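You operate a simulated robot arm through the tools that you are given. There is no shell and no other tool. Be economical: measure what you need, move in short steps, check, and stop when the job is done.

You run a simulated two-armed robot. Do the job below in one go: nothing can be reset, and whatever is moved stays where it is left.

## Task
Wipe the hose, wind it in and put the reel on the trolley.
Fine: wipe with the rag, which goes back; hold the reel steady while winding. Set down upright: hose reel. What is to be rubbed or washed off counts as gone when no trace of it is left.
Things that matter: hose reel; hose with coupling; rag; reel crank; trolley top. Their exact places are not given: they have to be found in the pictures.

It is judged by the outcome, as a careful person would: the job done as asked, and still so three seconds after it is handed in. It fails if anything else is knocked over, pushed out of place, dropped, spilled or broken.

## Robot
Two 7-joint arms with two-finger parallel grippers on one trunk, on a base that drives. Base frame: it is fixed to the floor where the robot stands at the start and does not move with it; the origin is under the middle of the robot, x ahead of it, y to its left, z up. Lengths are in mm, angles in rad, forces in N, time in s.
The left shoulder is at the start at [70, 133, 1276], the right one opposite. With the tool pointing down near the work surface each hand reaches from about 100 to 640 mm from the robot's upright axis, wherever it stands, measured 20 degrees to its own side. Places, roughly: hose with coupling [500, -600, 900]; reel crank [500, -400, 1000]; trolley top [700, -2000, 700]. Payload 1.57 kg a hand.
The tool frame of a hand sits at the grasp point between the pads (the TCP): z along the fingers, y along the line on which they close. The tips reach 30 mm beyond it. The gripper opens to 80 mm. The fingers are 17 mm wide and 12 mm thick; the gripper's body (40 by 82 mm) begins 80 mm behind the TCP.
Orientation is that of the tool frame in the base frame, as a unit quaternion [w, x, y, z]. With the fingers straight down and closing along the base's y, the tool's x points along the base's -x, its y along +y and its z along -z.

## Interface
- The arms move only by the tool nudge_tool. It takes "left_moves", "right_moves" or both (then of equal length, played together; a hand with none holds still); each is text: rows parted by semicolons, each of 7 numbers parted by spaces: the shift along the tool's x, y, z in m, then the turn, a rotation vector about the tool's x, y, z in rad, then the gripper command, from -1 (shut) to 1 (fully open), values between in proportion. In form: tx ty tz ax ay az fingers; .... A call has 1 to 12 rows; each row shifts and turns the commanded pose from where the row before left it, along the tool's axes as they then stand. A row lasts 0.2 s, in which the tool goes at most 50 mm and 0.15 rad; a call with a longer step from one row to the next is refused whole, and so is a gripper value outside its range. A pose out of reach is approached as far as the arm can. The call stops where the force on the tool passes 50 N (or 10 N more than at its start, if that is more) or the arm is blocked; 0.2 s more then pass. Each finger travels about 153 mm/s and halts on what it meets, pressing with about 20 N; the grip force reading is that of the motor and also rises with nothing between the fingers. The clock runs only during rows and for 0.2 s after the last one: add rows that do not move to give the fingers time. The reply holds the time, the measured pose of the TCP, the force on the tool along the base axes, the opening and the grip force, in the units named above and with some noise, with the torque about the TCP (base axes, N m) and any sound that the robot's microphone picked up.
- Cameras (640 x 400 px; columns grow to the right, rows downward): "scene" is now at [117, -44, 1487]; the picture's right is [-0.54, -0.84, 0.00], its down [-0.62, 0.40, -0.68] and it looks along [0.57, -0.37, -0.74] (base axes); focal length 263 px, centre (320, 200). "left" rides on the left gripper at [72, 7, -122] in its tool frame; the picture's right is [-0.09, 1.00, 0.00], its down [-0.84, -0.08, -0.54] and it looks along [-0.54, -0.05, 0.84] (tool axes); focal length 238 px, centre (320, 200). "right" rides on the right gripper at [72, -7, -122] in its tool frame; the picture's right is [0.09, 1.00, 0.00], its down [-0.84, 0.08, -0.54] and it looks along [-0.54, 0.05, 0.84] (tool axes); focal length 238 px, centre (320, 200).
- camera(camera): a new picture of that camera. No time passes.
- lift_body(by): slides the trunk up (or, below 0, down) by that many mm; the arms and the scene camera ride with it, the base frame stays. It gives what a move gives, with no picture.
- steer(legs): drives the robot by 1 to 6 legs, each [ahead, left, turn to the left] in mm, mm and rad, along the robot's own axes; the way and the turn of a leg run together, so that a leg with both is an arc; at most 1500 mm and 3.142 rad a leg. The arms and the cameras ride along, it lands a little off, and it stops where it bumps. It gives what a move gives.
- turn_head(pan, tilt): turns the head with the scene camera to pan (to the left, within 1.501 rad either way) and tilt (down, from -0.506 to 1.204), counted from straight ahead of the robot. It gives what a move gives.
- pixel_to_xyz(camera, pixels): for up to 12 pixels [column, row] of the newest picture of that camera ("zoom" is the newest enlarged one), the place [x, y, z] in the base frame of the surface seen there, good to about 3 mm. No time passes.
- enlarge(camera, box): a new picture of the part [left, top, right, bottom] of that camera's present view, enlarged. No time passes.
- close_job(): hands the job in; it is judged then, once.

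Keep the steps short. Do not move on a guess: measure, check each grasp and each placing, and mend mistakes. In all there are 80 turns and 70 pictures (those below and enlarged ones count). Leave the grippers open and the arms clear of the work at the hand-in unless told otherwise, and finish with a single line.

The tools are called after "Request:" as name(argument=value, ...) on one line, values as JSON. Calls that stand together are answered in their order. nudge_tool: Moves the arms, as the interface text tells. Its arguments: {"type":"object","properties":{"left_moves":{"type":"string"},"right_moves":{"type":"string"}},"required":[]} The other tools are called the same way: lift_body (by) slides the trunk up or down; steer (legs) drives the base; turn_head (pan, tilt) turns the head that bears the scene camera; camera (camera) takes a picture; pixel_to_xyz (camera, pixels) gives the place of the surface under pixels of a picture; enlarge (camera, box) takes an enlarged picture of a part of a camera's view; close_job () hands the job in.

At the start:

```text
clock: 0.0
left_ee_pos: [390.1, -4.1, 1297.0]
left_tcp_rot: [0.0, 0.0, 1.0, -0.001]
left_ft_force: [0.0, 0.2, 0.0]
left_torque: [0.01, 0.01, 0.01]
left_finger_gap: 80.0
left_gripper_force: 0.1
right_ee_pos: [302.2, -438.0, 1255.8]
right_tcp_rot: [0.0, 0.0, 1.0, -0.001]
right_ft_force: [-0.7, 0.3, -0.1]
right_torque: [0.05, -0.02, -0.01]
right_finger_gap: 80.0
right_gripper_force: 0.0
trunk travel left (down, up): [-850.0, 90.0]
robot x, y, heading: [-0.4, -0.6, 0.001]
head pan, tilt: [-0.571, 0.826]
```

scene: 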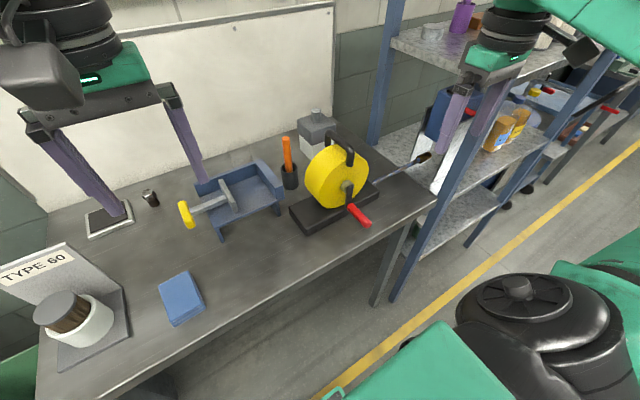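
right: 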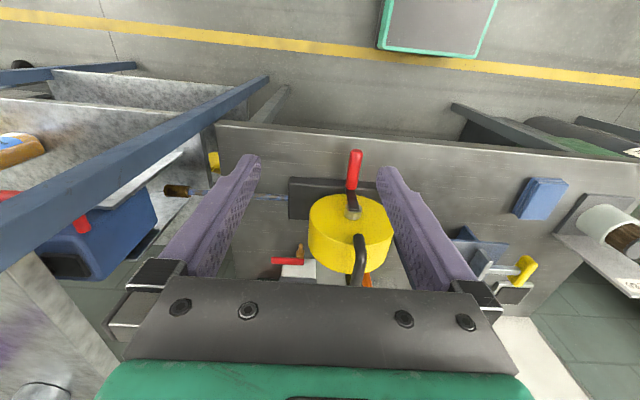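
left: 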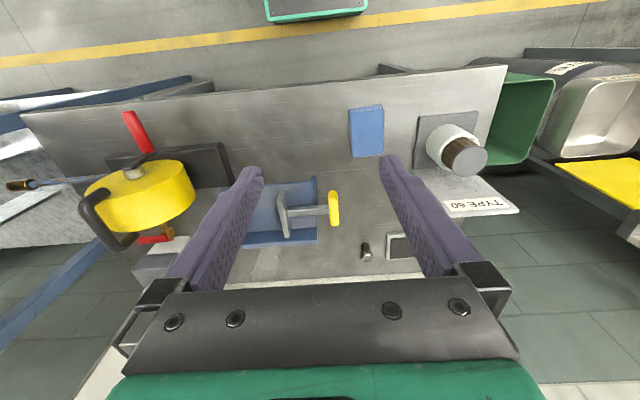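

I see the yellow reel at about (337,175), its red crank at (360,215), the hose end at (420,160) and a blue cloth at (181,298). I'll enlarge both areas to measure them.

Request:
enlarge(camera="scene", box=[270, 110, 450, 240])

Request:
pixel_to_xyz(camera="scene", pixels=[[337, 175], [347, 187], [360, 215], [368, 223], [425, 157], [395, 170], [300, 215], [380, 195], [181, 298], [345, 140], [181, 275], [186, 323]])

Request:
enlarge(camera="scene", box=[360, 120, 460, 200])

```text
3.08 times, centred on (360, 175) of scene
```

zoom: 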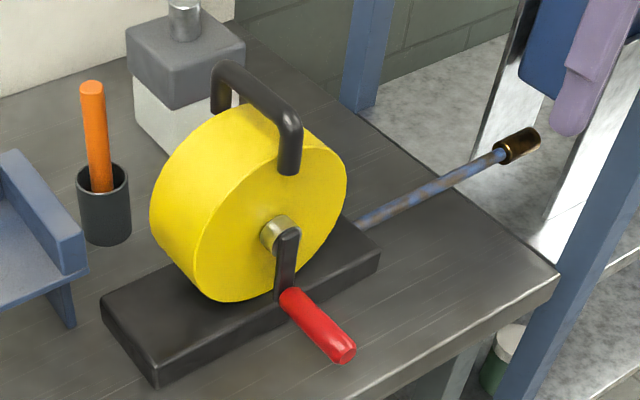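

```text
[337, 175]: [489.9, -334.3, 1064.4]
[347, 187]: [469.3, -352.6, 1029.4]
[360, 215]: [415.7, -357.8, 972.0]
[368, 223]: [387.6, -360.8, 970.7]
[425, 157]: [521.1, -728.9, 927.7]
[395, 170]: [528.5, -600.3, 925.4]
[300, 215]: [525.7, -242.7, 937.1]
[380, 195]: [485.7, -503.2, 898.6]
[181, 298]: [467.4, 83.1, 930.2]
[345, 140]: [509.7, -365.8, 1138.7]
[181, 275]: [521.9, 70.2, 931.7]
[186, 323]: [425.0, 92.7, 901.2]
```

```text
5.00 times, centred on (410, 160) of scene
```

zoom: 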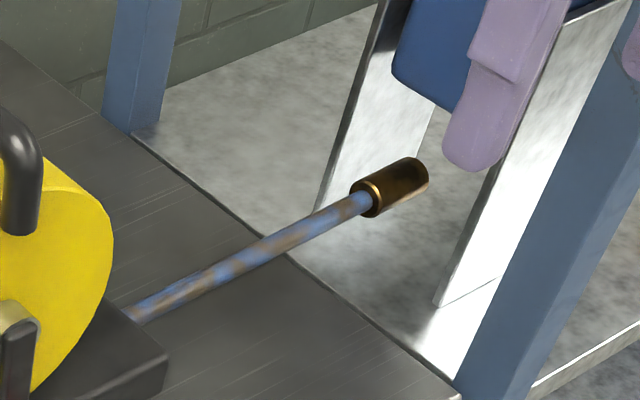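

The hose is blue with brown grime streaks along -y at x≈527, z≈925. I'll measure the hose, the coupling, the edges and the rag corners, then look toward the trolley.

Request:
pixel_to_xyz(camera="zoom", pixels=[[140, 312], [200, 282], [260, 249], [320, 219], [355, 202], [372, 190], [415, 175], [285, 255], [440, 385], [165, 360], [100, 320], [20, 190]])

Request:
enlarge(camera="scene", box=[130, 240, 250, 340])

Request:
pixel_to_xyz(camera="scene", pixels=[[160, 283], [190, 273], [203, 303], [172, 322], [331, 140], [349, 165], [292, 210], [305, 232], [380, 190], [352, 205], [370, 155], [312, 165]])

Request:
turn_head(pan=-1.25, tilt=0.4)

Request:
camera(camera="scene")

```text
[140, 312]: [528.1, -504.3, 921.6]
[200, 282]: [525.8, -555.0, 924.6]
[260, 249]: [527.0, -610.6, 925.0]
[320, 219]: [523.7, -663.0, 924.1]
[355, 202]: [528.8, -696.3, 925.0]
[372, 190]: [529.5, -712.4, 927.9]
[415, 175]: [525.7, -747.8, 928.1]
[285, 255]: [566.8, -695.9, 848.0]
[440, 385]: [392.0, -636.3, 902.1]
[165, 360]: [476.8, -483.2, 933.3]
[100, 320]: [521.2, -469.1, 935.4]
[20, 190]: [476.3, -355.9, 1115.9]
```

```text
4.00 times, centred on (190, 290) of scene
```

zoom: 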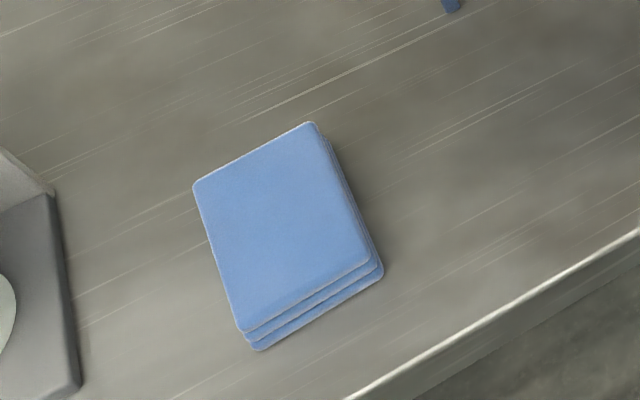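

```text
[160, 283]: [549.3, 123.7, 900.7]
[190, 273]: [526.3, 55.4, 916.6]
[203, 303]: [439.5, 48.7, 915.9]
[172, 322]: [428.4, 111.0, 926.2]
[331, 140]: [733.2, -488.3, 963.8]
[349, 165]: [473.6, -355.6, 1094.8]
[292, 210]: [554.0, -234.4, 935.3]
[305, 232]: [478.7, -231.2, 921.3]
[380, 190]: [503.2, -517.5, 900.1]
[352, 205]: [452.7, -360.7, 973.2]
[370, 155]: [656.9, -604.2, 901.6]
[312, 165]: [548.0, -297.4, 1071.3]
```

```text
clock: 1.1
left_ee_pos: [388.7, -4.0, 1296.7]
left_tcp_rot: [0.0, 0.0, 1.0, 0.0]
left_ft_force: [0.8, -0.3, -0.6]
left_torque: [-0.03, 0.01, 0.0]
left_finger_gap: 79.9
left_gripper_force: 0.1
right_ee_pos: [302.2, -438.5, 1256.8]
right_tcp_rot: [-0.001, -0.001, 1.0, 0.0]
right_ft_force: [-0.4, -0.4, 0.5]
right_torque: [0.01, -0.01, -0.01]
right_finger_gap: 80.0
right_gripper_force: 0.0
trunk travel left (down, up): [-850.0, 90.0]
robot x, y, heading: [0.5, 1.6, 0.005]
head pan, tilt: [-1.25, 0.4]
```

```text
63 pictures are left
```

scene: 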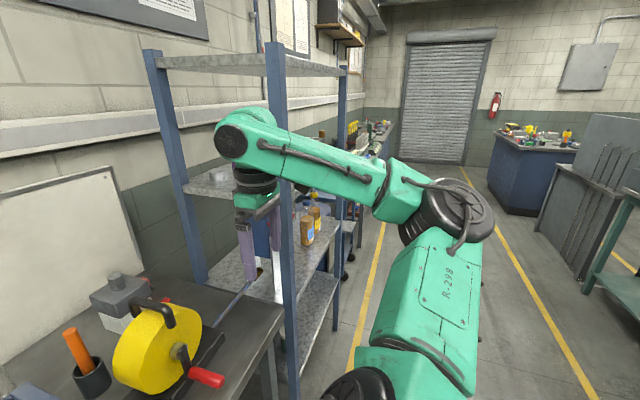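

The shelf stands beside the bench and the trolley is beyond it, so I'll deal with that later. The rag comes first, and I'll get its exact corners from the left wrist camera.

Request:
enlarge(camera="left", box=[320, 90, 416, 170])

Request:
pixel_to_xyz(camera="left", pixels=[[350, 109], [383, 107], [385, 153], [354, 156], [367, 130], [330, 130], [284, 195], [322, 190]])

```text
5.00 times, centred on (368, 130) of left
```

zoom: 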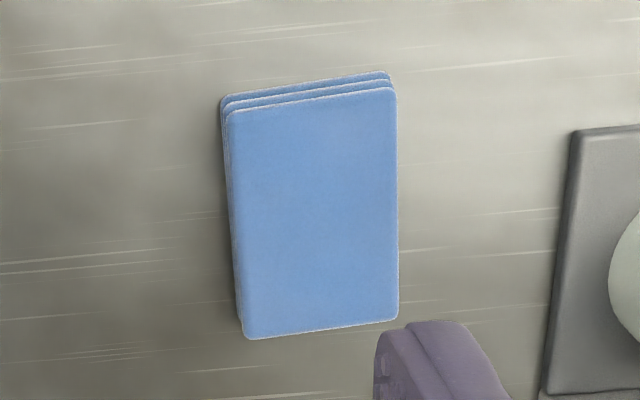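

```text
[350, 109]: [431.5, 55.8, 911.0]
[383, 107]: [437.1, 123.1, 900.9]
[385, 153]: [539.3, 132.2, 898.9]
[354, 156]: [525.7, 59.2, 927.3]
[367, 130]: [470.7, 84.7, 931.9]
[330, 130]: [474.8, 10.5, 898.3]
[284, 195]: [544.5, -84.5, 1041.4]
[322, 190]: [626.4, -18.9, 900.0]
```

Request:
pixel_to_xyz(camera="zoom", pixels=[[236, 112], [390, 92], [395, 316], [248, 335], [233, 220], [394, 205], [315, 215], [225, 99], [570, 300]])

```text
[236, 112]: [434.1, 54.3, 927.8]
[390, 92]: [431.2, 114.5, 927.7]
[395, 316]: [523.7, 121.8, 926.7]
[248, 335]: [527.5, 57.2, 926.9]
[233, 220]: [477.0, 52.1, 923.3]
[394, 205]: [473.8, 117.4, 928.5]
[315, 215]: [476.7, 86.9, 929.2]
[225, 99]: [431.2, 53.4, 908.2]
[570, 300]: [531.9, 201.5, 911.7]
```

The rag is centred at (478,87), about 65 mm wide in y and 30 mm high, yawed about 0.06 rad. I'll bring the left hand above it and descend to z≈990.

Request:
nudge_tool(left_moves="-0.03 0.0305 0 0 0 -0.02 1; -0.03 0.0305 0 0 0 -0.02 1; -0.03 0.0305 0 0 0 -0.02 1; 0 0 0.045 0 0 0 1; 0 0 0.045 0 0 0 1; 0 0 0.045 0 0 0 1; 0 0 0.045 0 0 0 1; 0 0 0.045 0 0 0 1; 0 0 0.045 0 0 0 1; 0 0 0.035 0 0 0 1; 0 0 0 0 0 0 1")

Request:
camera(camera="left")

```text
clock: 3.5
left_ee_pos: [479.7, 88.6, 989.2]
left_tcp_rot: [0.0, -0.03, 1.0, -0.001]
left_ft_force: [-0.5, 0.0, -0.2]
left_torque: [-0.02, -0.02, -0.02]
left_finger_gap: 80.1
left_gripper_force: 0.1
right_ee_pos: [303.4, -437.3, 1256.1]
right_tcp_rot: [0.0, 0.0, 1.0, 0.001]
right_ft_force: [-0.8, 0.2, 0.1]
right_torque: [-0.03, -0.03, -0.01]
right_finger_gap: 80.1
right_gripper_force: 0.2
trunk travel left (down, up): [-850.0, 90.0]
robot x, y, heading: [-2.3, 2.1, 0.003]
head pan, tilt: [-1.25, 0.4]
```

```text
61 pictures are left
```

left: 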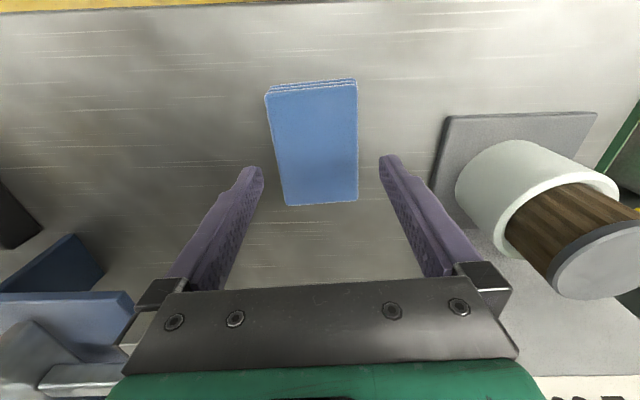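

The rag sits centred between the fingers. I'll descend 47 mm so the tips overlap its upper part, then close.

Request:
nudge_tool(left_moves="0 -0.001 0.024 0 0 0 1; 0 0 0.023 0 0 0 1; 0 0 0 0 0 0 1; 0 0 0 0 0 0 -1; 0 0 0 0 0 0 -1; 0 0 0 0 0 0 -1; 0 0 0 0 0 0 -1")

Request:
camera(camera="left")

```text
clock: 5.0
left_ee_pos: [478.8, 87.4, 945.0]
left_tcp_rot: [0.0, -0.03, 1.0, 0.0]
left_ft_force: [-0.4, -0.1, 0.1]
left_torque: [0.0, -0.02, 0.0]
left_finger_gap: 69.4
left_gripper_force: 19.9
right_ee_pos: [303.6, -436.8, 1256.0]
right_tcp_rot: [0.0, 0.0, 1.0, 0.001]
right_ft_force: [0.4, -0.3, 0.0]
right_torque: [-0.02, 0.01, -0.02]
right_finger_gap: 80.1
right_gripper_force: 0.1
trunk travel left (down, up): [-850.0, 90.0]
robot x, y, heading: [1.2, -1.5, 0.0]
head pan, tilt: [-1.25, 0.4]
```

```text
60 pictures are left
```

left: 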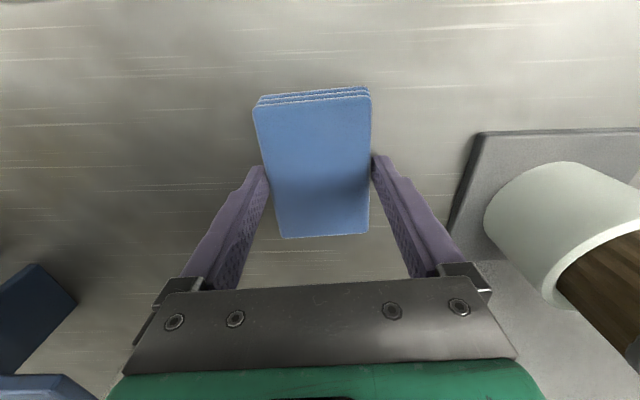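

The grip reads 69 mm and the rag is held. I'll lift it clear, and measure the shelf post and bench edges in the head picture before driving.

Request:
nudge_tool(left_moves="0 0 -0.03 0 0 0 -1; 0 0 -0.05 0 0 0 -1; 0 0 -0.05 0 0 0 -1; 0 0 -0.05 0 0 0 -1; 0 0 -0.05 0 0 0 -1; 0 0 -0.05 0 0 0 -1; 0 0 -0.05 0 0 0 -1; 0 0 0 0 0 0 -1")

Request:
turn_head(pan=-1.0, tilt=0.6)

Request:
camera(camera="scene")

```text
clock: 6.8
left_ee_pos: [478.7, 87.7, 1275.4]
left_tcp_rot: [0.0, -0.031, 1.0, 0.0]
left_ft_force: [0.4, 0.2, 0.0]
left_torque: [-0.01, -0.02, 0.01]
left_finger_gap: 68.7
left_gripper_force: 20.2
right_ee_pos: [303.2, -437.2, 1256.0]
right_tcp_rot: [0.0, -0.001, 1.0, 0.0]
right_ft_force: [0.4, -0.3, 0.8]
right_torque: [0.0, -0.01, -0.04]
right_finger_gap: 80.0
right_gripper_force: 0.0
trunk travel left (down, up): [-850.0, 90.0]
robot x, y, heading: [-0.5, -1.0, 0.004]
head pan, tilt: [-1.25, 0.4]
```

```text
clock: 7.6
left_ee_pos: [478.1, 88.4, 1275.1]
left_tcp_rot: [0.0, -0.03, 1.0, 0.0]
left_ft_force: [0.1, 0.1, 0.0]
left_torque: [-0.03, 0.02, -0.01]
left_finger_gap: 69.0
left_gripper_force: 20.1
right_ee_pos: [302.9, -436.9, 1254.9]
right_tcp_rot: [-0.001, 0.0, 1.0, 0.0]
right_ft_force: [0.0, 0.3, -0.2]
right_torque: [0.01, 0.01, 0.01]
right_finger_gap: 79.9
right_gripper_force: 0.1
trunk travel left (down, up): [-850.0, 90.0]
robot x, y, heading: [1.2, 2.5, -0.001]
head pan, tilt: [-1.0, 0.6]
```

```text
59 pictures are left
```

scene: 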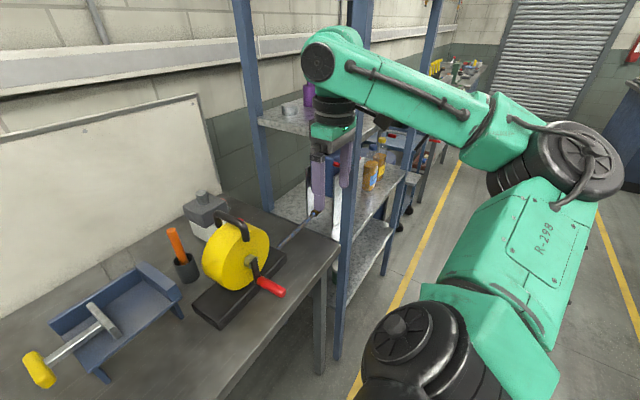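

Request:
pixel_to_xyz(camera="scene", pixels=[[350, 220], [343, 300], [265, 150], [340, 240], [280, 117], [372, 130], [375, 255], [402, 200], [225, 385], [297, 208], [355, 190], [392, 172]])

```text
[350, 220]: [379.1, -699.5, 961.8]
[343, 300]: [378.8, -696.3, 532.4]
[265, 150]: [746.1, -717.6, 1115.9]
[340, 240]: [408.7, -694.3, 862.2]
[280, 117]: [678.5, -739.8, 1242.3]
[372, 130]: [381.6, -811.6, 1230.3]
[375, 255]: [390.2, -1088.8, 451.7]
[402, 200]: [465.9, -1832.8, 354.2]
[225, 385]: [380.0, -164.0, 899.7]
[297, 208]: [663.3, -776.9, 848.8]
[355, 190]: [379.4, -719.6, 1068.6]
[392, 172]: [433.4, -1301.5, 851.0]
```

The shelf post is at (380,-700), with an upper shelf at z≈1242. So I'll pull the left hand back, turn the robot right about 0.8 rad, then translate, which lets the left arm reach the hose past the post.

Request:
nudge_tool(left_moves="0.05 0 0 0 0 0 -1; 0.05 0 0 0 0 0 -1; 0.05 0 0 0 0 0 -1; 0 0 0 0 0 0 -1")

Request:
steer(legs=[[0, 0, -0.8], [286, -208, 0]])

Request:
turn_head(pan=0.1, tilt=0.75)

Request:
camera(camera="scene")

```text
clock: 8.6
left_ee_pos: [327.7, 76.3, 1272.7]
left_tcp_rot: [0.0, -0.031, 1.0, -0.001]
left_ft_force: [0.0, 0.5, -0.9]
left_torque: [0.0, -0.01, 0.0]
left_finger_gap: 69.1
left_gripper_force: 20.0
right_ee_pos: [302.8, -437.6, 1256.2]
right_tcp_rot: [0.0, 0.0, 1.0, 0.0]
right_ft_force: [-0.3, 0.1, 0.5]
right_torque: [0.02, 0.0, -0.01]
right_finger_gap: 79.7
right_gripper_force: 0.0
trunk travel left (down, up): [-850.0, 90.0]
robot x, y, heading: [-3.3, 1.7, -0.001]
head pan, tilt: [-1.0, 0.6]
```

```text
clock: 13.0
left_ee_pos: [335.2, -527.1, 1271.6]
left_tcp_rot: [0.001, 0.359, 0.933, -0.002]
left_ft_force: [0.4, 0.4, -0.8]
left_torque: [-0.01, 0.0, 0.01]
left_finger_gap: 69.1
left_gripper_force: 20.1
right_ee_pos: [-49.3, -870.0, 1257.5]
right_tcp_rot: [0.001, 0.388, 0.922, -0.001]
right_ft_force: [-0.2, 0.9, 0.2]
right_torque: [0.01, 0.0, 0.01]
right_finger_gap: 80.2
right_gripper_force: 0.0
trunk travel left (down, up): [-850.0, 90.0]
robot x, y, heading: [50.9, -348.0, -0.796]
head pan, tilt: [-1.0, 0.6]
```

```text
clock: 14.3
left_ee_pos: [336.3, -529.4, 1270.9]
left_tcp_rot: [0.0, 0.359, 0.933, 0.0]
left_ft_force: [-0.7, -0.2, -0.2]
left_torque: [0.0, 0.01, 0.01]
left_finger_gap: 68.7
left_gripper_force: 20.4
right_ee_pos: [-48.6, -871.8, 1256.1]
right_tcp_rot: [0.001, 0.387, 0.922, 0.0]
right_ft_force: [-0.2, -0.1, -0.1]
right_torque: [0.0, -0.02, -0.01]
right_finger_gap: 79.8
right_gripper_force: 0.0
trunk travel left (down, up): [-850.0, 90.0]
robot x, y, heading: [50.5, -349.9, -0.794]
head pan, tilt: [0.099, 0.75]
```

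```text
58 pictures are left
```

scene: 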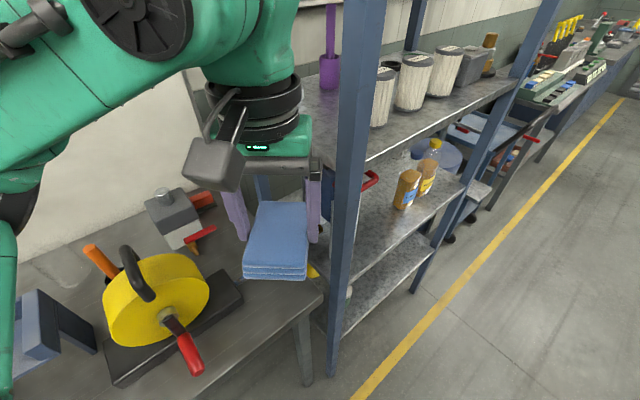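

The rag is held. I'll turn the hand 0.835 rad so the rag's long side lies along the hose, then move it over the hose at x=527, y≈-545, staying high.

Request:
nudge_tool(left_moves="0 0 0 0 0 0.139 -1; 0 0 0 0 0 0.139 -1; 0 0 0 0 0 0.139 -1; 0 0 0 0 0 0.139 -1; 0 0 0 0 0 0.139 -1; 0 0 0 0 0 0.14 -1; -0.004 0.0477 0 0 0 0 -1; -0.004 0.0477 0 0 0 0 -1; -0.004 0.0477 0 0 0 0 -1; -0.004 0.0477 0 0 0 0 -1; 0 0 0 0 0 0 -1")

Request:
camera(camera="left")

Request:
camera(camera="scene")

```text
clock: 16.7
left_ee_pos: [528.2, -547.6, 1270.7]
left_tcp_rot: [0.0, 0.707, 0.707, -0.001]
left_ft_force: [-0.8, -0.1, 0.3]
left_torque: [-0.04, 0.0, -0.01]
left_finger_gap: 68.9
left_gripper_force: 20.0
right_ee_pos: [-48.4, -872.3, 1255.3]
right_tcp_rot: [-0.001, 0.387, 0.922, 0.0]
right_ft_force: [-0.2, -0.9, -0.8]
right_torque: [0.01, 0.03, 0.02]
right_finger_gap: 80.0
right_gripper_force: 0.1
trunk travel left (down, up): [-850.0, 90.0]
robot x, y, heading: [51.3, -350.4, -0.795]
head pan, tilt: [0.099, 0.75]
```

```text
57 pictures are left
```

left: 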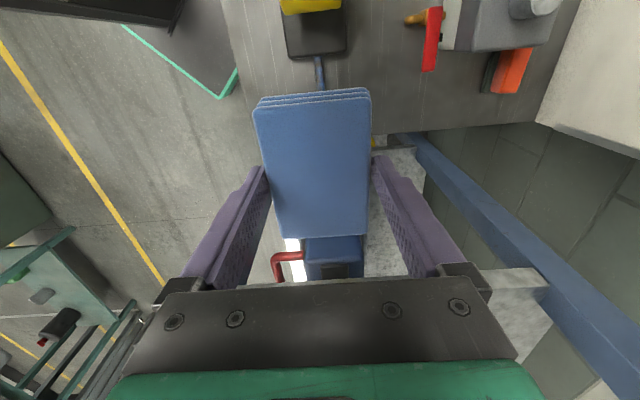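

```text
56 pictures are left
```

scene: 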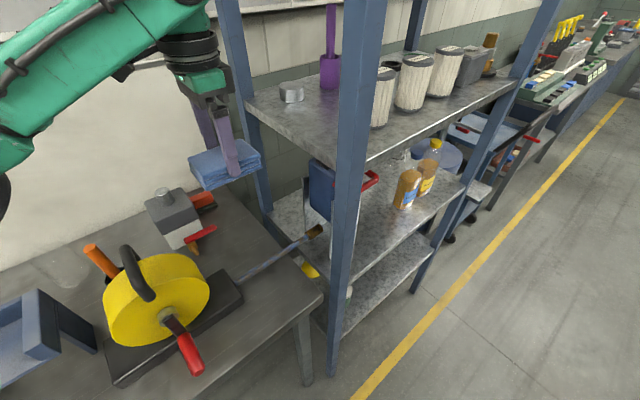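

I'll measure the left edge of the upper shelf against the hose so the wrist doesn't hit it.

Request:
pixel_to_xyz(camera="scene", pixels=[[253, 104], [290, 128], [318, 145], [362, 163], [355, 60], [340, 130], [228, 60], [295, 248], [318, 232], [250, 277], [240, 275], [206, 55]])

Request:
enlarge(camera="scene", box=[220, 210, 340, 300])

```text
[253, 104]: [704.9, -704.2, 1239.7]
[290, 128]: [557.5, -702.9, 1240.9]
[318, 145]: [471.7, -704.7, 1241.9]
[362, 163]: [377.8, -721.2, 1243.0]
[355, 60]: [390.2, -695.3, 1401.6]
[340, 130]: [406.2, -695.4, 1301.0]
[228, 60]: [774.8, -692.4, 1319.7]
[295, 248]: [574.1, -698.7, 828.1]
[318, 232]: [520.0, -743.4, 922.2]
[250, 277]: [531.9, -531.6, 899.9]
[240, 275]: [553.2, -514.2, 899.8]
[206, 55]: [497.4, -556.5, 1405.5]
```

```text
4.44 times, centred on (280, 255) of scene
```

zoom: 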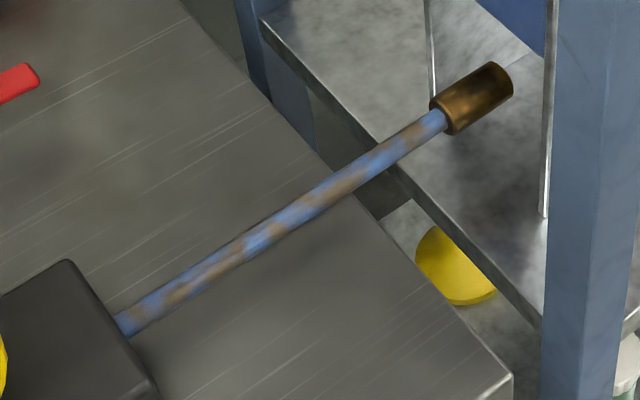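

The shelf edge is at y=-700, z=1240; the disc stack stays below that at wiping height. Hose top is ≈925 and the rag's underside is 46 mm below the TCP. I'll descend to a TCP of z≈980.

Request:
nudge_tool(left_moves="0 0 0.05 0 0 0 -1; 0 0 0.05 0 0 0 -1; 0 0 0.05 0 0 0 -1; 0 0 0.05 0 0 0 -1; 0 0 0.05 0 0 0 -1; 0 0 0.04 0 0 0 -1; 0 0 0 0 0 0 -1")

Request:
enlarge(camera="scene", box=[80, 100, 400, 300])

```text
clock: 18.3
left_ee_pos: [522.6, -548.2, 989.0]
left_tcp_rot: [0.005, 0.707, 0.707, 0.002]
left_ft_force: [0.0, 0.9, 0.1]
left_torque: [-0.02, 0.02, -0.06]
left_finger_gap: 69.1
left_gripper_force: 19.8
right_ee_pos: [-55.5, -872.8, 1256.6]
right_tcp_rot: [0.003, 0.387, 0.922, 0.002]
right_ft_force: [-0.6, 0.1, 0.4]
right_torque: [-0.02, -0.01, 0.01]
right_finger_gap: 80.2
right_gripper_force: 0.1
trunk travel left (down, up): [-850.0, 90.0]
robot x, y, heading: [52.7, -349.2, -0.791]
head pan, tilt: [0.099, 0.75]
```

```text
2.00 times, centred on (240, 200) of scene
```

zoom: 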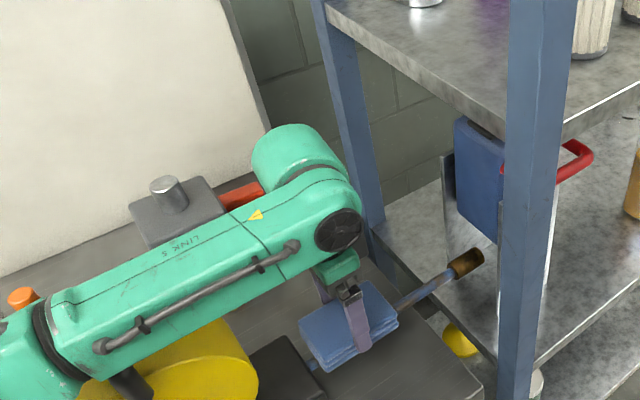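

The right hand has shifted by about 7 mm and the forearm is near the reel, so it may be touching the handle. I'll look closely before going on.

Request:
enlarge(camera="scene", box=[60, 200, 220, 300])

Request:
camera(camera="left")

Request:
pixel_to_xyz(camera="scene", pixels=[[100, 260], [150, 235], [200, 215], [136, 294], [140, 280], [220, 285], [110, 265], [246, 220]])

```text
4.00 times, centred on (140, 250) of scene
```

zoom: 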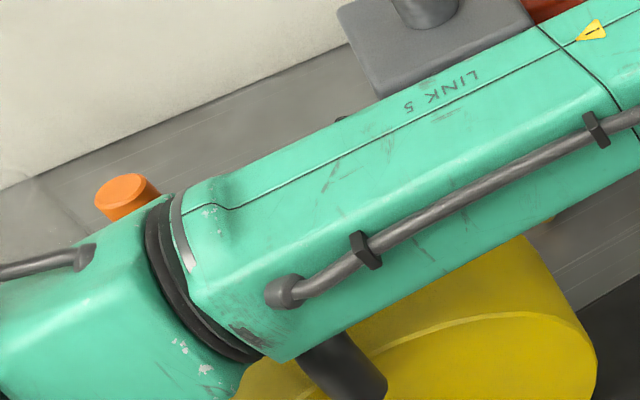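

```text
52 pictures are left
```

left: 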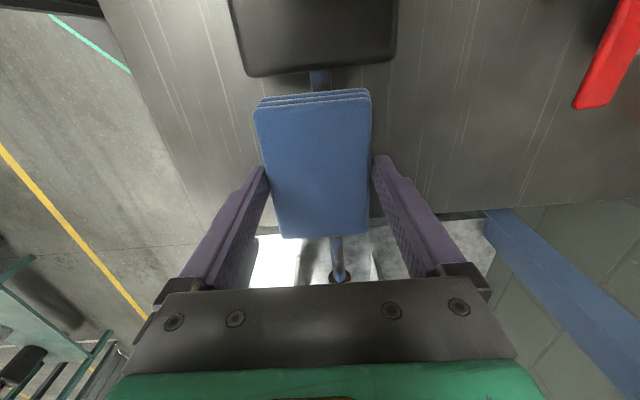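

```text
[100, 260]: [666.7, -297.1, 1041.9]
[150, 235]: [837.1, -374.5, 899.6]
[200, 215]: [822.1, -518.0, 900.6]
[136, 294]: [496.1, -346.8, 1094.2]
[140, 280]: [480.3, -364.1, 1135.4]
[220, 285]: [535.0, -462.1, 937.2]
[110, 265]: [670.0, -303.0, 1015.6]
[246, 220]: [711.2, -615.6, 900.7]
```

Request:
pixel_to_xyz(camera="zoom", pixels=[[345, 365], [300, 335], [270, 290], [200, 330], [400, 230], [560, 330], [620, 330]])

Request:
pixel_to_xyz(camera="left", pixels=[[247, 75], [393, 62], [320, 80], [312, 40]])

```text
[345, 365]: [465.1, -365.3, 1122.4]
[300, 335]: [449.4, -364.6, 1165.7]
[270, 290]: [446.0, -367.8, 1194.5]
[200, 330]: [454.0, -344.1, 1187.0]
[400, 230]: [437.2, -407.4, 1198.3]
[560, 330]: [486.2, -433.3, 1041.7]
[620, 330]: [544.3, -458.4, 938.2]
```

```text
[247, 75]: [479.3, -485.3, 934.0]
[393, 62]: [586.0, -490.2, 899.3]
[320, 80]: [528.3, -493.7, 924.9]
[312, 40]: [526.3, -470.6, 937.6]
```

The forearm runs over the reel handle at z≈1165, so this posture won't work. I'll lift straight up and check that the reel is unmoved, then re-approach at a heading of -0.3 with the robot further right, so the forearm clears the reel.

Request:
nudge_tool(left_moves="0 0 -0.04 0 0 0 -1; 0 0 -0.05 0 0 0 -1; 0 0 -0.05 0 0 0 -1; 0 0 -0.05 0 0 0 -1; 0 0 -0.05 0 0 0 -1; 0 0 -0.05 0 0 0 -1; 0 0 0 0 0 0 -1")

Request:
steer(legs=[[0, 0, 0.495], [58, -186, 0]])

Request:
turn_head(pan=0.2, tilt=0.9)

Request:
camera(camera="scene")

```text
clock: 19.9
left_ee_pos: [526.8, -547.7, 1270.0]
left_tcp_rot: [-0.001, 0.707, 0.708, -0.001]
left_ft_force: [-0.1, 0.0, 0.8]
left_torque: [0.06, 0.05, -0.01]
left_finger_gap: 69.1
left_gripper_force: 19.8
right_ee_pos: [-46.4, -871.8, 1256.1]
right_tcp_rot: [0.001, 0.386, 0.922, 0.0]
right_ft_force: [0.0, -0.5, 0.3]
right_torque: [0.02, 0.01, 0.03]
right_finger_gap: 79.8
right_gripper_force: 0.1
trunk travel left (down, up): [-850.0, 90.0]
robot x, y, heading: [50.3, -348.5, -0.795]
head pan, tilt: [0.099, 0.75]
```

```text
clock: 22.9
left_ee_pos: [561.1, -490.8, 1270.9]
left_tcp_rot: [0.002, 0.511, 0.86, -0.001]
left_ft_force: [0.2, 0.7, 0.3]
left_torque: [-0.03, 0.0, 0.0]
left_finger_gap: 69.0
left_gripper_force: 20.0
right_ee_pos: [212.1, -1051.5, 1258.7]
right_tcp_rot: [0.0, 0.148, 0.989, -0.002]
right_ft_force: [-0.2, 0.5, -0.7]
right_torque: [-0.04, 0.04, 0.03]
right_finger_gap: 80.1
right_gripper_force: 0.1
trunk travel left (down, up): [-850.0, 90.0]
robot x, y, heading: [52.2, -550.7, -0.295]
head pan, tilt: [0.099, 0.75]
```

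```text
clock: 23.6
left_ee_pos: [561.7, -493.9, 1268.9]
left_tcp_rot: [0.0, 0.51, 0.86, 0.0]
left_ft_force: [1.2, 0.6, -0.2]
left_torque: [-0.02, -0.01, 0.0]
left_finger_gap: 68.8
left_gripper_force: 20.2
right_ee_pos: [212.2, -1055.4, 1255.9]
right_tcp_rot: [-0.001, 0.147, 0.989, 0.001]
right_ft_force: [-0.2, -0.3, -0.7]
right_torque: [0.02, -0.02, -0.02]
right_finger_gap: 79.9
right_gripper_force: 0.0
trunk travel left (down, up): [-850.0, 90.0]
robot x, y, heading: [50.3, -548.6, -0.296]
head pan, tilt: [0.201, 0.901]
```

```text
51 pictures are left
```

scene: 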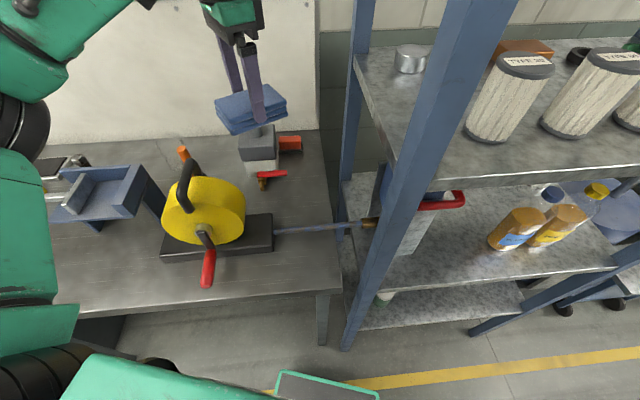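

The body tilt went away after lifting. I'll check that the reel is where it was.

Request:
pixel_to_xyz(camera="scene", pixels=[[272, 249], [270, 215], [163, 255], [180, 205], [193, 165], [206, 285], [205, 230], [208, 240], [300, 232], [355, 225]])

Request:
nudge_tool(left_moves="0 0 0 0 0 0.12 -1; 0 0 0 0 0 0.12 -1; 0 0 0 0 0 0.12 -1; 0 0 0 0 0 0.12 -1; 0 0 0 0 0 0.016 -1; -0.04 -0.018 0 0 0 0 -1; -0.02 -0.018 0 0 0 0 -1; 0 0 0 0 0 0 -1")

```text
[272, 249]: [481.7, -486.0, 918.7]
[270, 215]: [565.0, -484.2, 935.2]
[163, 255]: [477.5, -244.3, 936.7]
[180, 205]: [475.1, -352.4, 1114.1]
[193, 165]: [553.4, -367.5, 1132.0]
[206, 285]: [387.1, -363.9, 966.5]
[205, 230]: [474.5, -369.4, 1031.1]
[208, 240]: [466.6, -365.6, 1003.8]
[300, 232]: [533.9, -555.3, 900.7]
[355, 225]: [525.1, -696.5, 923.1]
```

```text
clock: 25.4
left_ee_pos: [525.8, -555.1, 1269.3]
left_tcp_rot: [0.001, 0.706, 0.709, -0.001]
left_ft_force: [0.8, 0.4, -0.3]
left_torque: [-0.04, 0.0, -0.02]
left_finger_gap: 69.0
left_gripper_force: 19.6
right_ee_pos: [210.1, -1053.5, 1257.0]
right_tcp_rot: [0.0, 0.148, 0.989, -0.001]
right_ft_force: [-0.1, 0.9, -0.1]
right_torque: [-0.01, -0.01, 0.02]
right_finger_gap: 80.2
right_gripper_force: 0.1
trunk travel left (down, up): [-850.0, 90.0]
robot x, y, heading: [52.6, -544.7, -0.292]
head pan, tilt: [0.201, 0.901]
```

The reel is unmoved. I'll descend over the hose to z≈990 and check the forearm clearance.

Request:
nudge_tool(left_moves="0 0 0.05 0 0 0 -1; 0 0 0.05 0 0 0 -1; 0 0 0.05 0 0 0 -1; 0 0 0.05 0 0 0 -1; 0 0 0.05 0 0 0 -1; 0 0 0.03 0 0 0 -1; 0 0 0 0 0 0 -1")

Request:
camera(camera="scene")

```text
clock: 27.0
left_ee_pos: [523.2, -556.3, 989.5]
left_tcp_rot: [0.0, 0.706, 0.708, 0.0]
left_ft_force: [0.2, 0.5, -0.8]
left_torque: [0.02, 0.05, 0.0]
left_finger_gap: 69.1
left_gripper_force: 20.4
right_ee_pos: [213.1, -1055.8, 1255.9]
right_tcp_rot: [0.0, 0.147, 0.989, 0.0]
right_ft_force: [-0.2, -0.4, 0.9]
right_torque: [-0.03, -0.04, 0.0]
right_finger_gap: 80.2
right_gripper_force: 0.1
trunk travel left (down, up): [-850.0, 90.0]
robot x, y, heading: [51.4, -548.4, -0.298]
head pan, tilt: [0.201, 0.901]
```

```text
50 pictures are left
```

scene: 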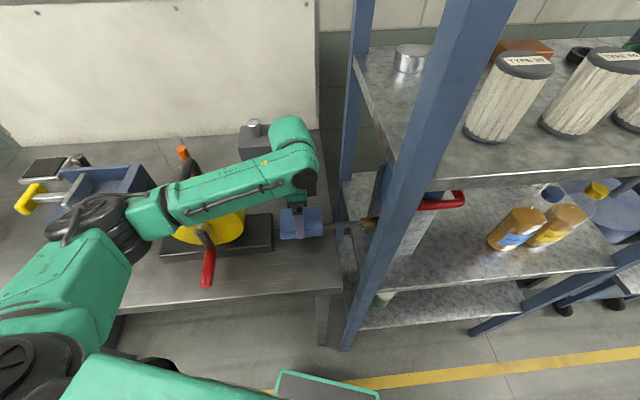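

Request:
pixel_to_xyz(camera="scene", pixels=[[185, 180], [175, 205], [185, 222], [225, 205], [240, 170], [150, 215], [290, 150]])

Request:
enlarge(camera="scene", box=[140, 120, 340, 260])

```text
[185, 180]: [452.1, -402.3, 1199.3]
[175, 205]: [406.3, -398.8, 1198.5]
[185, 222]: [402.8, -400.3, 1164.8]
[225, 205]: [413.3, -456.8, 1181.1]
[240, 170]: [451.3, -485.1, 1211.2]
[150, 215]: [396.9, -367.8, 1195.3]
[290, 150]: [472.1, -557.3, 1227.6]
```

```text
2.86 times, centred on (240, 190) of scene
```

zoom: 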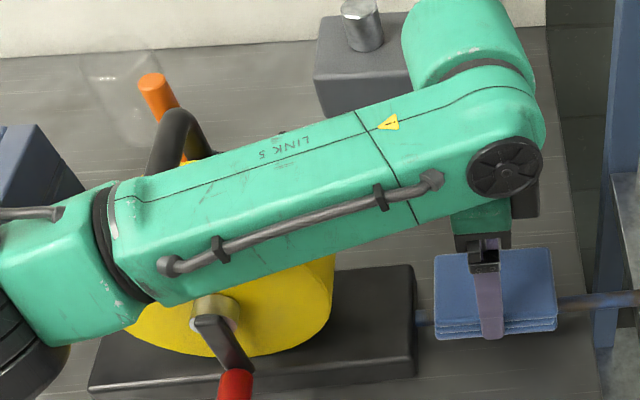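

The forearm clears the handle by about 30 mm. I'll lower the rag onto the hose in small steps and watch the force.

Request:
nudge_tool(left_moves="0 0.003 0.012 0 0 0 -1; 0 0 0.004 0 0 0 -1; 0 0 0.002 0 0 0 -1; 0 0 0 0 0 0 -1")

```text
clock: 28.0
left_ee_pos: [529.7, -555.5, 972.6]
left_tcp_rot: [-0.001, 0.706, 0.708, 0.0]
left_ft_force: [0.5, 0.2, -0.1]
left_torque: [-0.03, -0.01, 0.05]
left_finger_gap: 69.1
left_gripper_force: 20.3
right_ee_pos: [212.4, -1055.9, 1255.7]
right_tcp_rot: [0.0, 0.148, 0.989, 0.0]
right_ft_force: [-0.5, -0.1, -0.1]
right_torque: [0.04, -0.01, -0.01]
right_finger_gap: 80.0
right_gripper_force: 0.0
trunk travel left (down, up): [-850.0, 90.0]
robot x, y, heading: [47.4, -545.5, -0.294]
head pan, tilt: [0.201, 0.901]
```

Request:
nudge_tool(left_moves="0 -0.002 0.003 0 0 0 -1; 0 0 0.002 0 0 0 -1; 0 0 0.002 0 0 0 -1; 0 0 0 0 0 0 -1")

Request:
enlarge(camera="left", box=[200, 40, 440, 300])

```text
clock: 29.0
left_ee_pos: [526.0, -556.4, 967.6]
left_tcp_rot: [0.002, 0.706, 0.708, 0.001]
left_ft_force: [9.3, -4.2, 25.4]
left_torque: [0.3, -0.47, -0.1]
left_finger_gap: 69.2
left_gripper_force: 20.3
right_ee_pos: [210.4, -1056.0, 1255.4]
right_tcp_rot: [0.001, 0.148, 0.989, 0.001]
right_ft_force: [-0.1, -0.3, -0.1]
right_torque: [0.01, -0.01, 0.0]
right_finger_gap: 80.0
right_gripper_force: 0.0
trunk travel left (down, up): [-850.0, 90.0]
robot x, y, heading: [52.3, -551.7, -0.301]
head pan, tilt: [0.201, 0.901]
```

```text
1.54 times, centred on (320, 170) of left
```

zoom: 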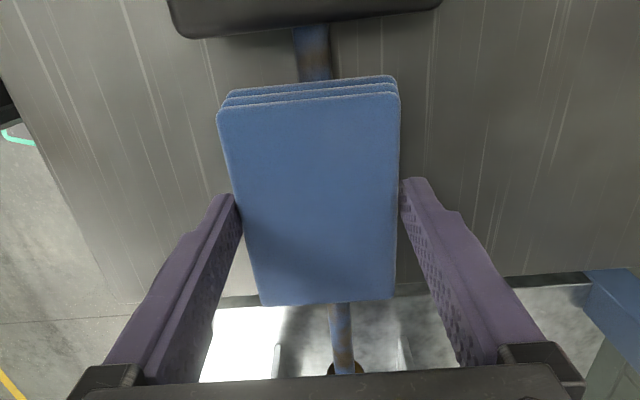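

There is contact at 25 N. I'll ease off 2 mm, then wipe: toward the reel to y≈-536, then out toward the coupling to y≈-650.

Request:
nudge_tool(left_moves="0 0 -0.002 0 0 0 -1; 0.01 0 0 0 0 0 -1; 0.01 0 0 0 0 0 -1; -0.015 0 0 0 0 0 -1; -0.015 0 0 0 0 0 -1; -0.015 0 0 0 0 0 -1; -0.015 0 0 0 0 0 -1; -0.015 0 0 0 0 0 -1; -0.015 0 0 0 0 0 -1; 0 0 0 0 0 0 -1")

Request:
enlarge(camera="left", box=[200, 0, 440, 300])

Request:
enlarge(camera="scene", box=[240, 180, 400, 280])

```text
clock: 31.2
left_ee_pos: [525.5, -623.1, 967.4]
left_tcp_rot: [0.002, 0.706, 0.708, 0.0]
left_ft_force: [-0.8, 2.2, 10.5]
left_torque: [0.37, 0.0, 0.09]
left_finger_gap: 68.9
left_gripper_force: 20.1
right_ee_pos: [209.2, -1054.0, 1256.9]
right_tcp_rot: [0.0, 0.148, 0.989, 0.0]
right_ft_force: [-0.1, -0.2, -0.7]
right_torque: [-0.01, 0.0, 0.02]
right_finger_gap: 79.7
right_gripper_force: 0.1
trunk travel left (down, up): [-850.0, 90.0]
robot x, y, heading: [48.0, -548.3, -0.301]
head pan, tilt: [0.201, 0.901]
```

```text
1.33 times, centred on (320, 150) of left
```

zoom: 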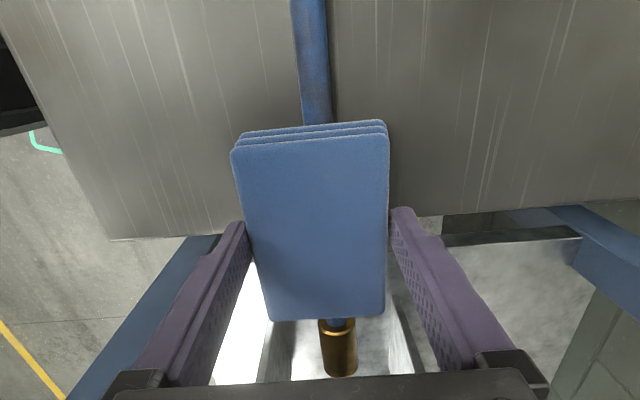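

```text
4.00 times, centred on (320, 230) of scene
```

zoom: 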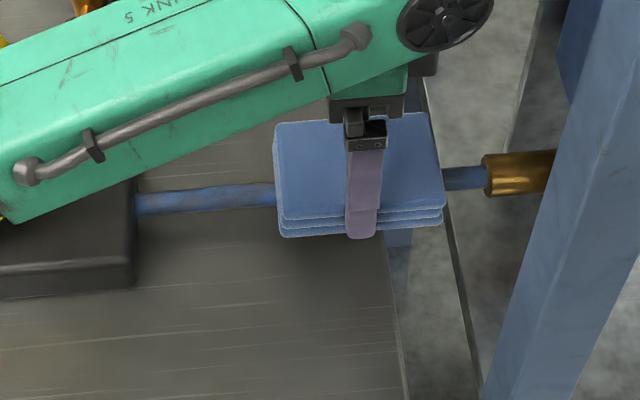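

The grime fades where the rag has passed. I'll continue to the coupling (centre y≈-652), then stroke back to the reel and out again.

Request:
nudge_tool(left_moves="-0.015 0 0 0 0 0 -1; -0.014 0 0 0 0 0 -1; 0.02 0 0 0 0 0 -1; 0.02 0 0 0 0 0 -1; 0.02 0 0 0 0 0 -1; 0.02 0 0 0 0 0 -1; 0.02 0 0 0 0 0 -1; 0.015 0 0 0 0 0 -1; -0.02 0 0 0 0 0 -1; -0.02 0 0 0 0 0 -1; -0.02 0 0 0 0 0 -1; -0.02 0 0 0 0 0 -1")

Request:
nudge_tool(left_moves="-0.02 0 0 0 0 0 -1; -0.015 0 0 0 0 0 -1; 0.02 0 0 0 0 0 -1; 0.02 0 0 0 0 0 -1; 0.02 0 0 0 0 0 -1; 0.02 0 0 0 0 0 -1; 0.02 0 0 0 0 0 -1; 0.015 0 0 0 0 0 -1; -0.02 0 0 0 0 0 -1; -0.02 0 0 0 0 0 -1; -0.02 0 0 0 0 0 -1; -0.02 0 0 0 0 0 -1")

Request:
enlarge(camera="left", box=[200, 0, 440, 300])

Request:
enlarge(camera="scene", box=[240, 180, 400, 280])

```text
clock: 33.8
left_ee_pos: [523.6, -618.6, 967.4]
left_tcp_rot: [0.001, 0.706, 0.708, 0.001]
left_ft_force: [-0.3, 4.1, 8.5]
left_torque: [0.11, -0.03, 0.02]
left_finger_gap: 69.1
left_gripper_force: 20.4
right_ee_pos: [209.0, -1053.1, 1256.4]
right_tcp_rot: [0.0, 0.147, 0.989, 0.0]
right_ft_force: [0.4, -0.9, 0.4]
right_torque: [0.01, 0.0, 0.04]
right_finger_gap: 79.9
right_gripper_force: 0.0
trunk travel left (down, up): [-850.0, 90.0]
robot x, y, heading: [49.7, -548.3, -0.297]
head pan, tilt: [0.201, 0.901]
```

```text
clock: 36.4
left_ee_pos: [525.5, -619.9, 967.8]
left_tcp_rot: [0.0, 0.707, 0.708, 0.0]
left_ft_force: [-1.3, 3.8, 6.4]
left_torque: [-0.25, 0.01, -0.02]
left_finger_gap: 69.0
left_gripper_force: 20.4
right_ee_pos: [210.7, -1054.9, 1256.3]
right_tcp_rot: [0.001, 0.147, 0.989, 0.0]
right_ft_force: [-0.3, -1.0, 0.4]
right_torque: [0.0, 0.03, 0.01]
right_finger_gap: 80.2
right_gripper_force: 0.0
trunk travel left (down, up): [-850.0, 90.0]
robot x, y, heading: [52.1, -548.0, -0.298]
head pan, tilt: [0.201, 0.901]
```

```text
1.33 times, centred on (320, 150) of left
```

zoom: 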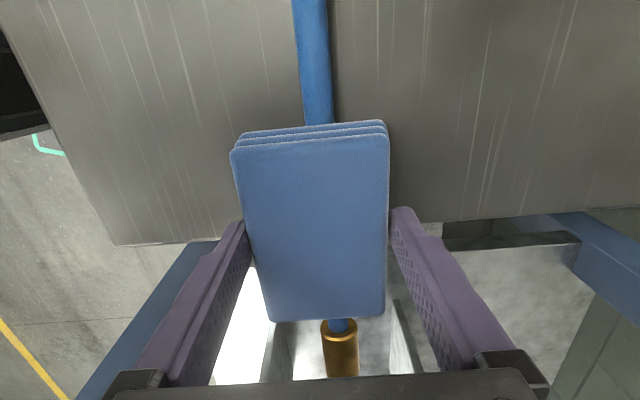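

```text
4.00 times, centred on (320, 230) of scene
```

zoom: 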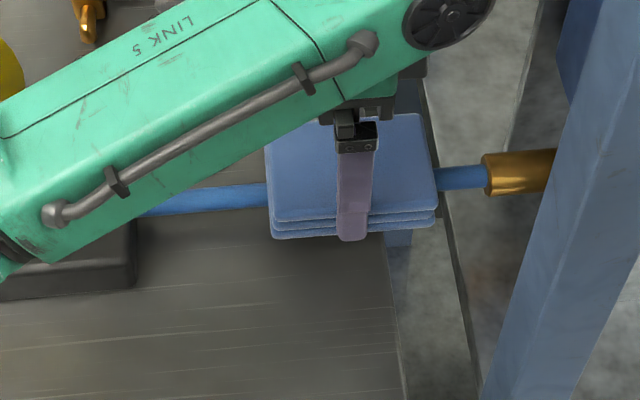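

The hose is nearly clean. I'll do one more full stroke both ways, then lift and inspect all of it.

Request:
nudge_tool(left_moves="-0.02 0 0.001 0 0 0 -1; -0.015 0 0 0 0 0 -1; 0 0 0 0 0 0 -1; 0.02 0 0 0 0 0 -1; 0.02 0 0 0 0 0 -1; 0.02 0 0 0 0 0 -1; 0.02 0 0 0 0 0 -1; 0.02 0 0 0 0 0 -1; 0.017 0 0 0 0 0 -1; 0 0 0 0 0 0 -1; -0.02 0 0 0 0 0 -1; -0.02 0 0 0 0 0 -1")

Request:
nudge_tool(left_moves="-0.02 0 0 0 0 0 -1; -0.02 0 0 0 0 0 -1; -0.02 0 0 0 0 0 -1; -0.015 0 0 0 0 0 -1; 0 0 0 0 0 0 -1; 0.02 0 -0.01 0 0 0 -1; 0.02 0 -0.04 0 0 0 -1; 0 0 -0.05 0 0 0 -1; 0 0 -0.05 0 0 0 -1; 0 0 -0.05 0 0 0 -1; 0 0 -0.05 0 0 0 -1; 0 0 -0.04 0 0 0 -1")

Request:
camera(camera="left")

Request:
enlarge(camera="scene", box=[240, 190, 400, 280])

```text
clock: 39.0
left_ee_pos: [524.8, -576.5, 966.7]
left_tcp_rot: [-0.001, 0.706, 0.708, 0.002]
left_ft_force: [-1.0, 5.5, 13.7]
left_torque: [0.26, -0.05, 0.03]
left_finger_gap: 69.2
left_gripper_force: 19.7
right_ee_pos: [210.0, -1055.7, 1255.2]
right_tcp_rot: [0.001, 0.147, 0.989, 0.001]
right_ft_force: [0.1, 0.8, 0.5]
right_torque: [0.03, 0.0, 0.05]
right_finger_gap: 79.9
right_gripper_force: 0.1
trunk travel left (down, up): [-850.0, 90.0]
robot x, y, heading: [49.2, -547.8, -0.301]
head pan, tilt: [0.201, 0.901]
```

```text
clock: 41.6
left_ee_pos: [523.2, -613.8, 1256.1]
left_tcp_rot: [0.0, 0.705, 0.709, 0.0]
left_ft_force: [-0.2, -1.6, 0.2]
left_torque: [0.0, -0.05, 0.02]
left_finger_gap: 69.0
left_gripper_force: 20.1
right_ee_pos: [211.4, -1055.7, 1257.0]
right_tcp_rot: [0.001, 0.148, 0.989, 0.0]
right_ft_force: [0.1, 0.1, -0.6]
right_torque: [-0.02, 0.02, 0.03]
right_finger_gap: 79.9
right_gripper_force: 0.0
trunk travel left (down, up): [-850.0, 90.0]
robot x, y, heading: [49.0, -554.0, -0.295]
head pan, tilt: [0.201, 0.901]
```

```text
43 pictures are left
```

left: 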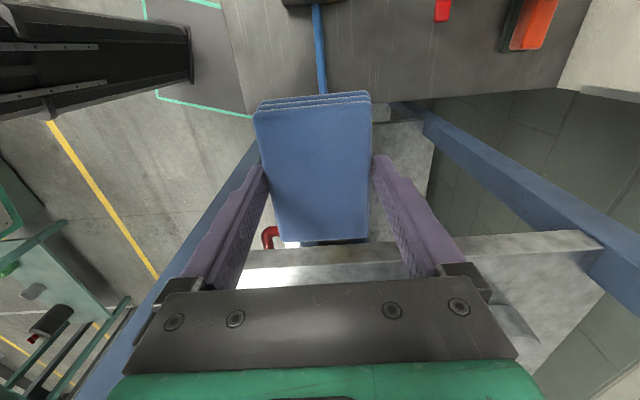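

```text
4.00 times, centred on (320, 235) of scene
```

zoom: 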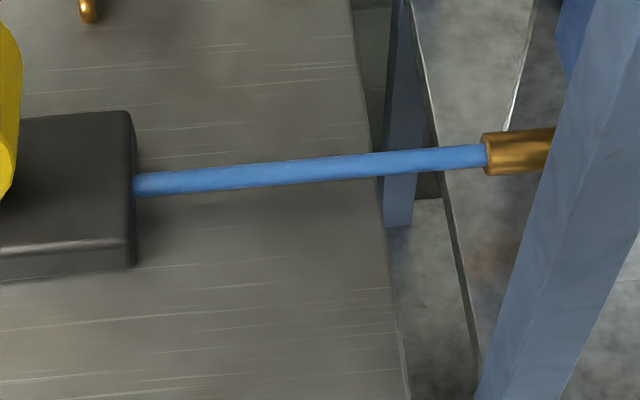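

The whole hose looks clean blue. Now I'll return the rag: pull the left hand back and undo the wrist turn, then drive back to the start pose.

Request:
nudge_tool(left_moves="0.017 -0.045 0 0 0 0 -1; 0.017 -0.045 0 0 0 0 -1; 0.016 -0.045 0 0 0 0 -1; 0 0 0 0 0 -0.148 -1; 0 0 0 0 0 -0.148 -1; 0 0 0 0 0 -0.148 -1; 0 0 0 0 0 -0.148 -1; 0 0 0 0 0 -0.148 -1; 0 0 0 0 0 -0.148 -1; 0 0 0 0 0 -0.148 -1; 0 0 0 0 0 -0.148 -1; 0 0 0 0 0 -0.148 -1")

Request:
steer(legs=[[-208, 512, 0], [0, 0, 0.295]])

Request:
turn_head(pan=-0.2, tilt=0.9)

Request:
camera(camera="scene")

```text
clock: 44.2
left_ee_pos: [391.4, -562.0, 1254.7]
left_tcp_rot: [0.0, 0.116, 0.993, 0.0]
left_ft_force: [0.0, 0.3, -0.6]
left_torque: [0.0, 0.01, -0.01]
left_finger_gap: 69.2
left_gripper_force: 19.9
right_ee_pos: [211.5, -1055.5, 1256.0]
right_tcp_rot: [-0.001, 0.148, 0.989, 0.0]
right_ft_force: [0.0, -0.1, -1.1]
right_torque: [0.02, 0.03, 0.0]
right_finger_gap: 80.1
right_gripper_force: 0.1
trunk travel left (down, up): [-850.0, 90.0]
robot x, y, heading: [49.6, -548.5, -0.3]
head pan, tilt: [0.201, 0.901]
```

```text
clock: 48.3
left_ee_pos: [331.7, 88.1, 1255.3]
left_tcp_rot: [0.0, -0.034, 0.999, 0.0]
left_ft_force: [-0.2, 0.1, 0.5]
left_torque: [-0.03, 0.01, -0.01]
left_finger_gap: 69.2
left_gripper_force: 20.6
right_ee_pos: [308.0, -437.3, 1255.5]
right_tcp_rot: [0.0, -0.004, 1.0, 0.0]
right_ft_force: [0.2, -0.1, -0.1]
right_torque: [0.02, -0.03, 0.0]
right_finger_gap: 80.0
right_gripper_force: 0.0
trunk travel left (down, up): [-850.0, 90.0]
robot x, y, heading: [5.0, -3.0, 0.005]
head pan, tilt: [0.201, 0.901]
```

```text
clock: 49.2
left_ee_pos: [333.7, 87.3, 1255.8]
left_tcp_rot: [0.001, -0.034, 0.999, 0.0]
left_ft_force: [-0.3, 0.0, -0.2]
left_torque: [0.04, 0.03, -0.03]
left_finger_gap: 69.0
left_gripper_force: 20.0
right_ee_pos: [308.3, -435.9, 1256.0]
right_tcp_rot: [0.0, -0.003, 1.0, 0.001]
right_ft_force: [-0.3, 0.0, 0.6]
right_torque: [0.02, 0.02, 0.01]
right_finger_gap: 79.9
right_gripper_force: 0.1
trunk travel left (down, up): [-850.0, 90.0]
robot x, y, heading: [6.1, -4.6, 0.004]
head pan, tilt: [-0.201, 0.901]
```

```text
41 pictures are left
```

scene: 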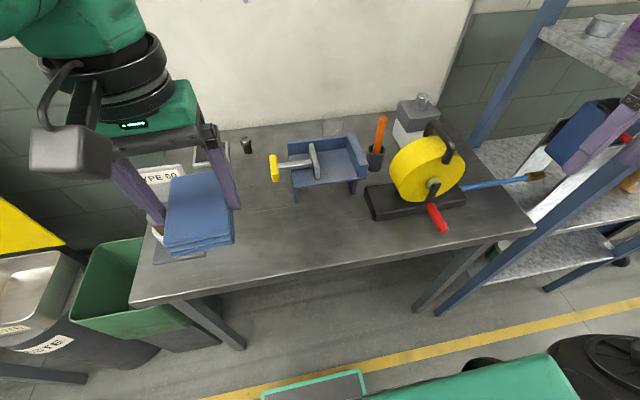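

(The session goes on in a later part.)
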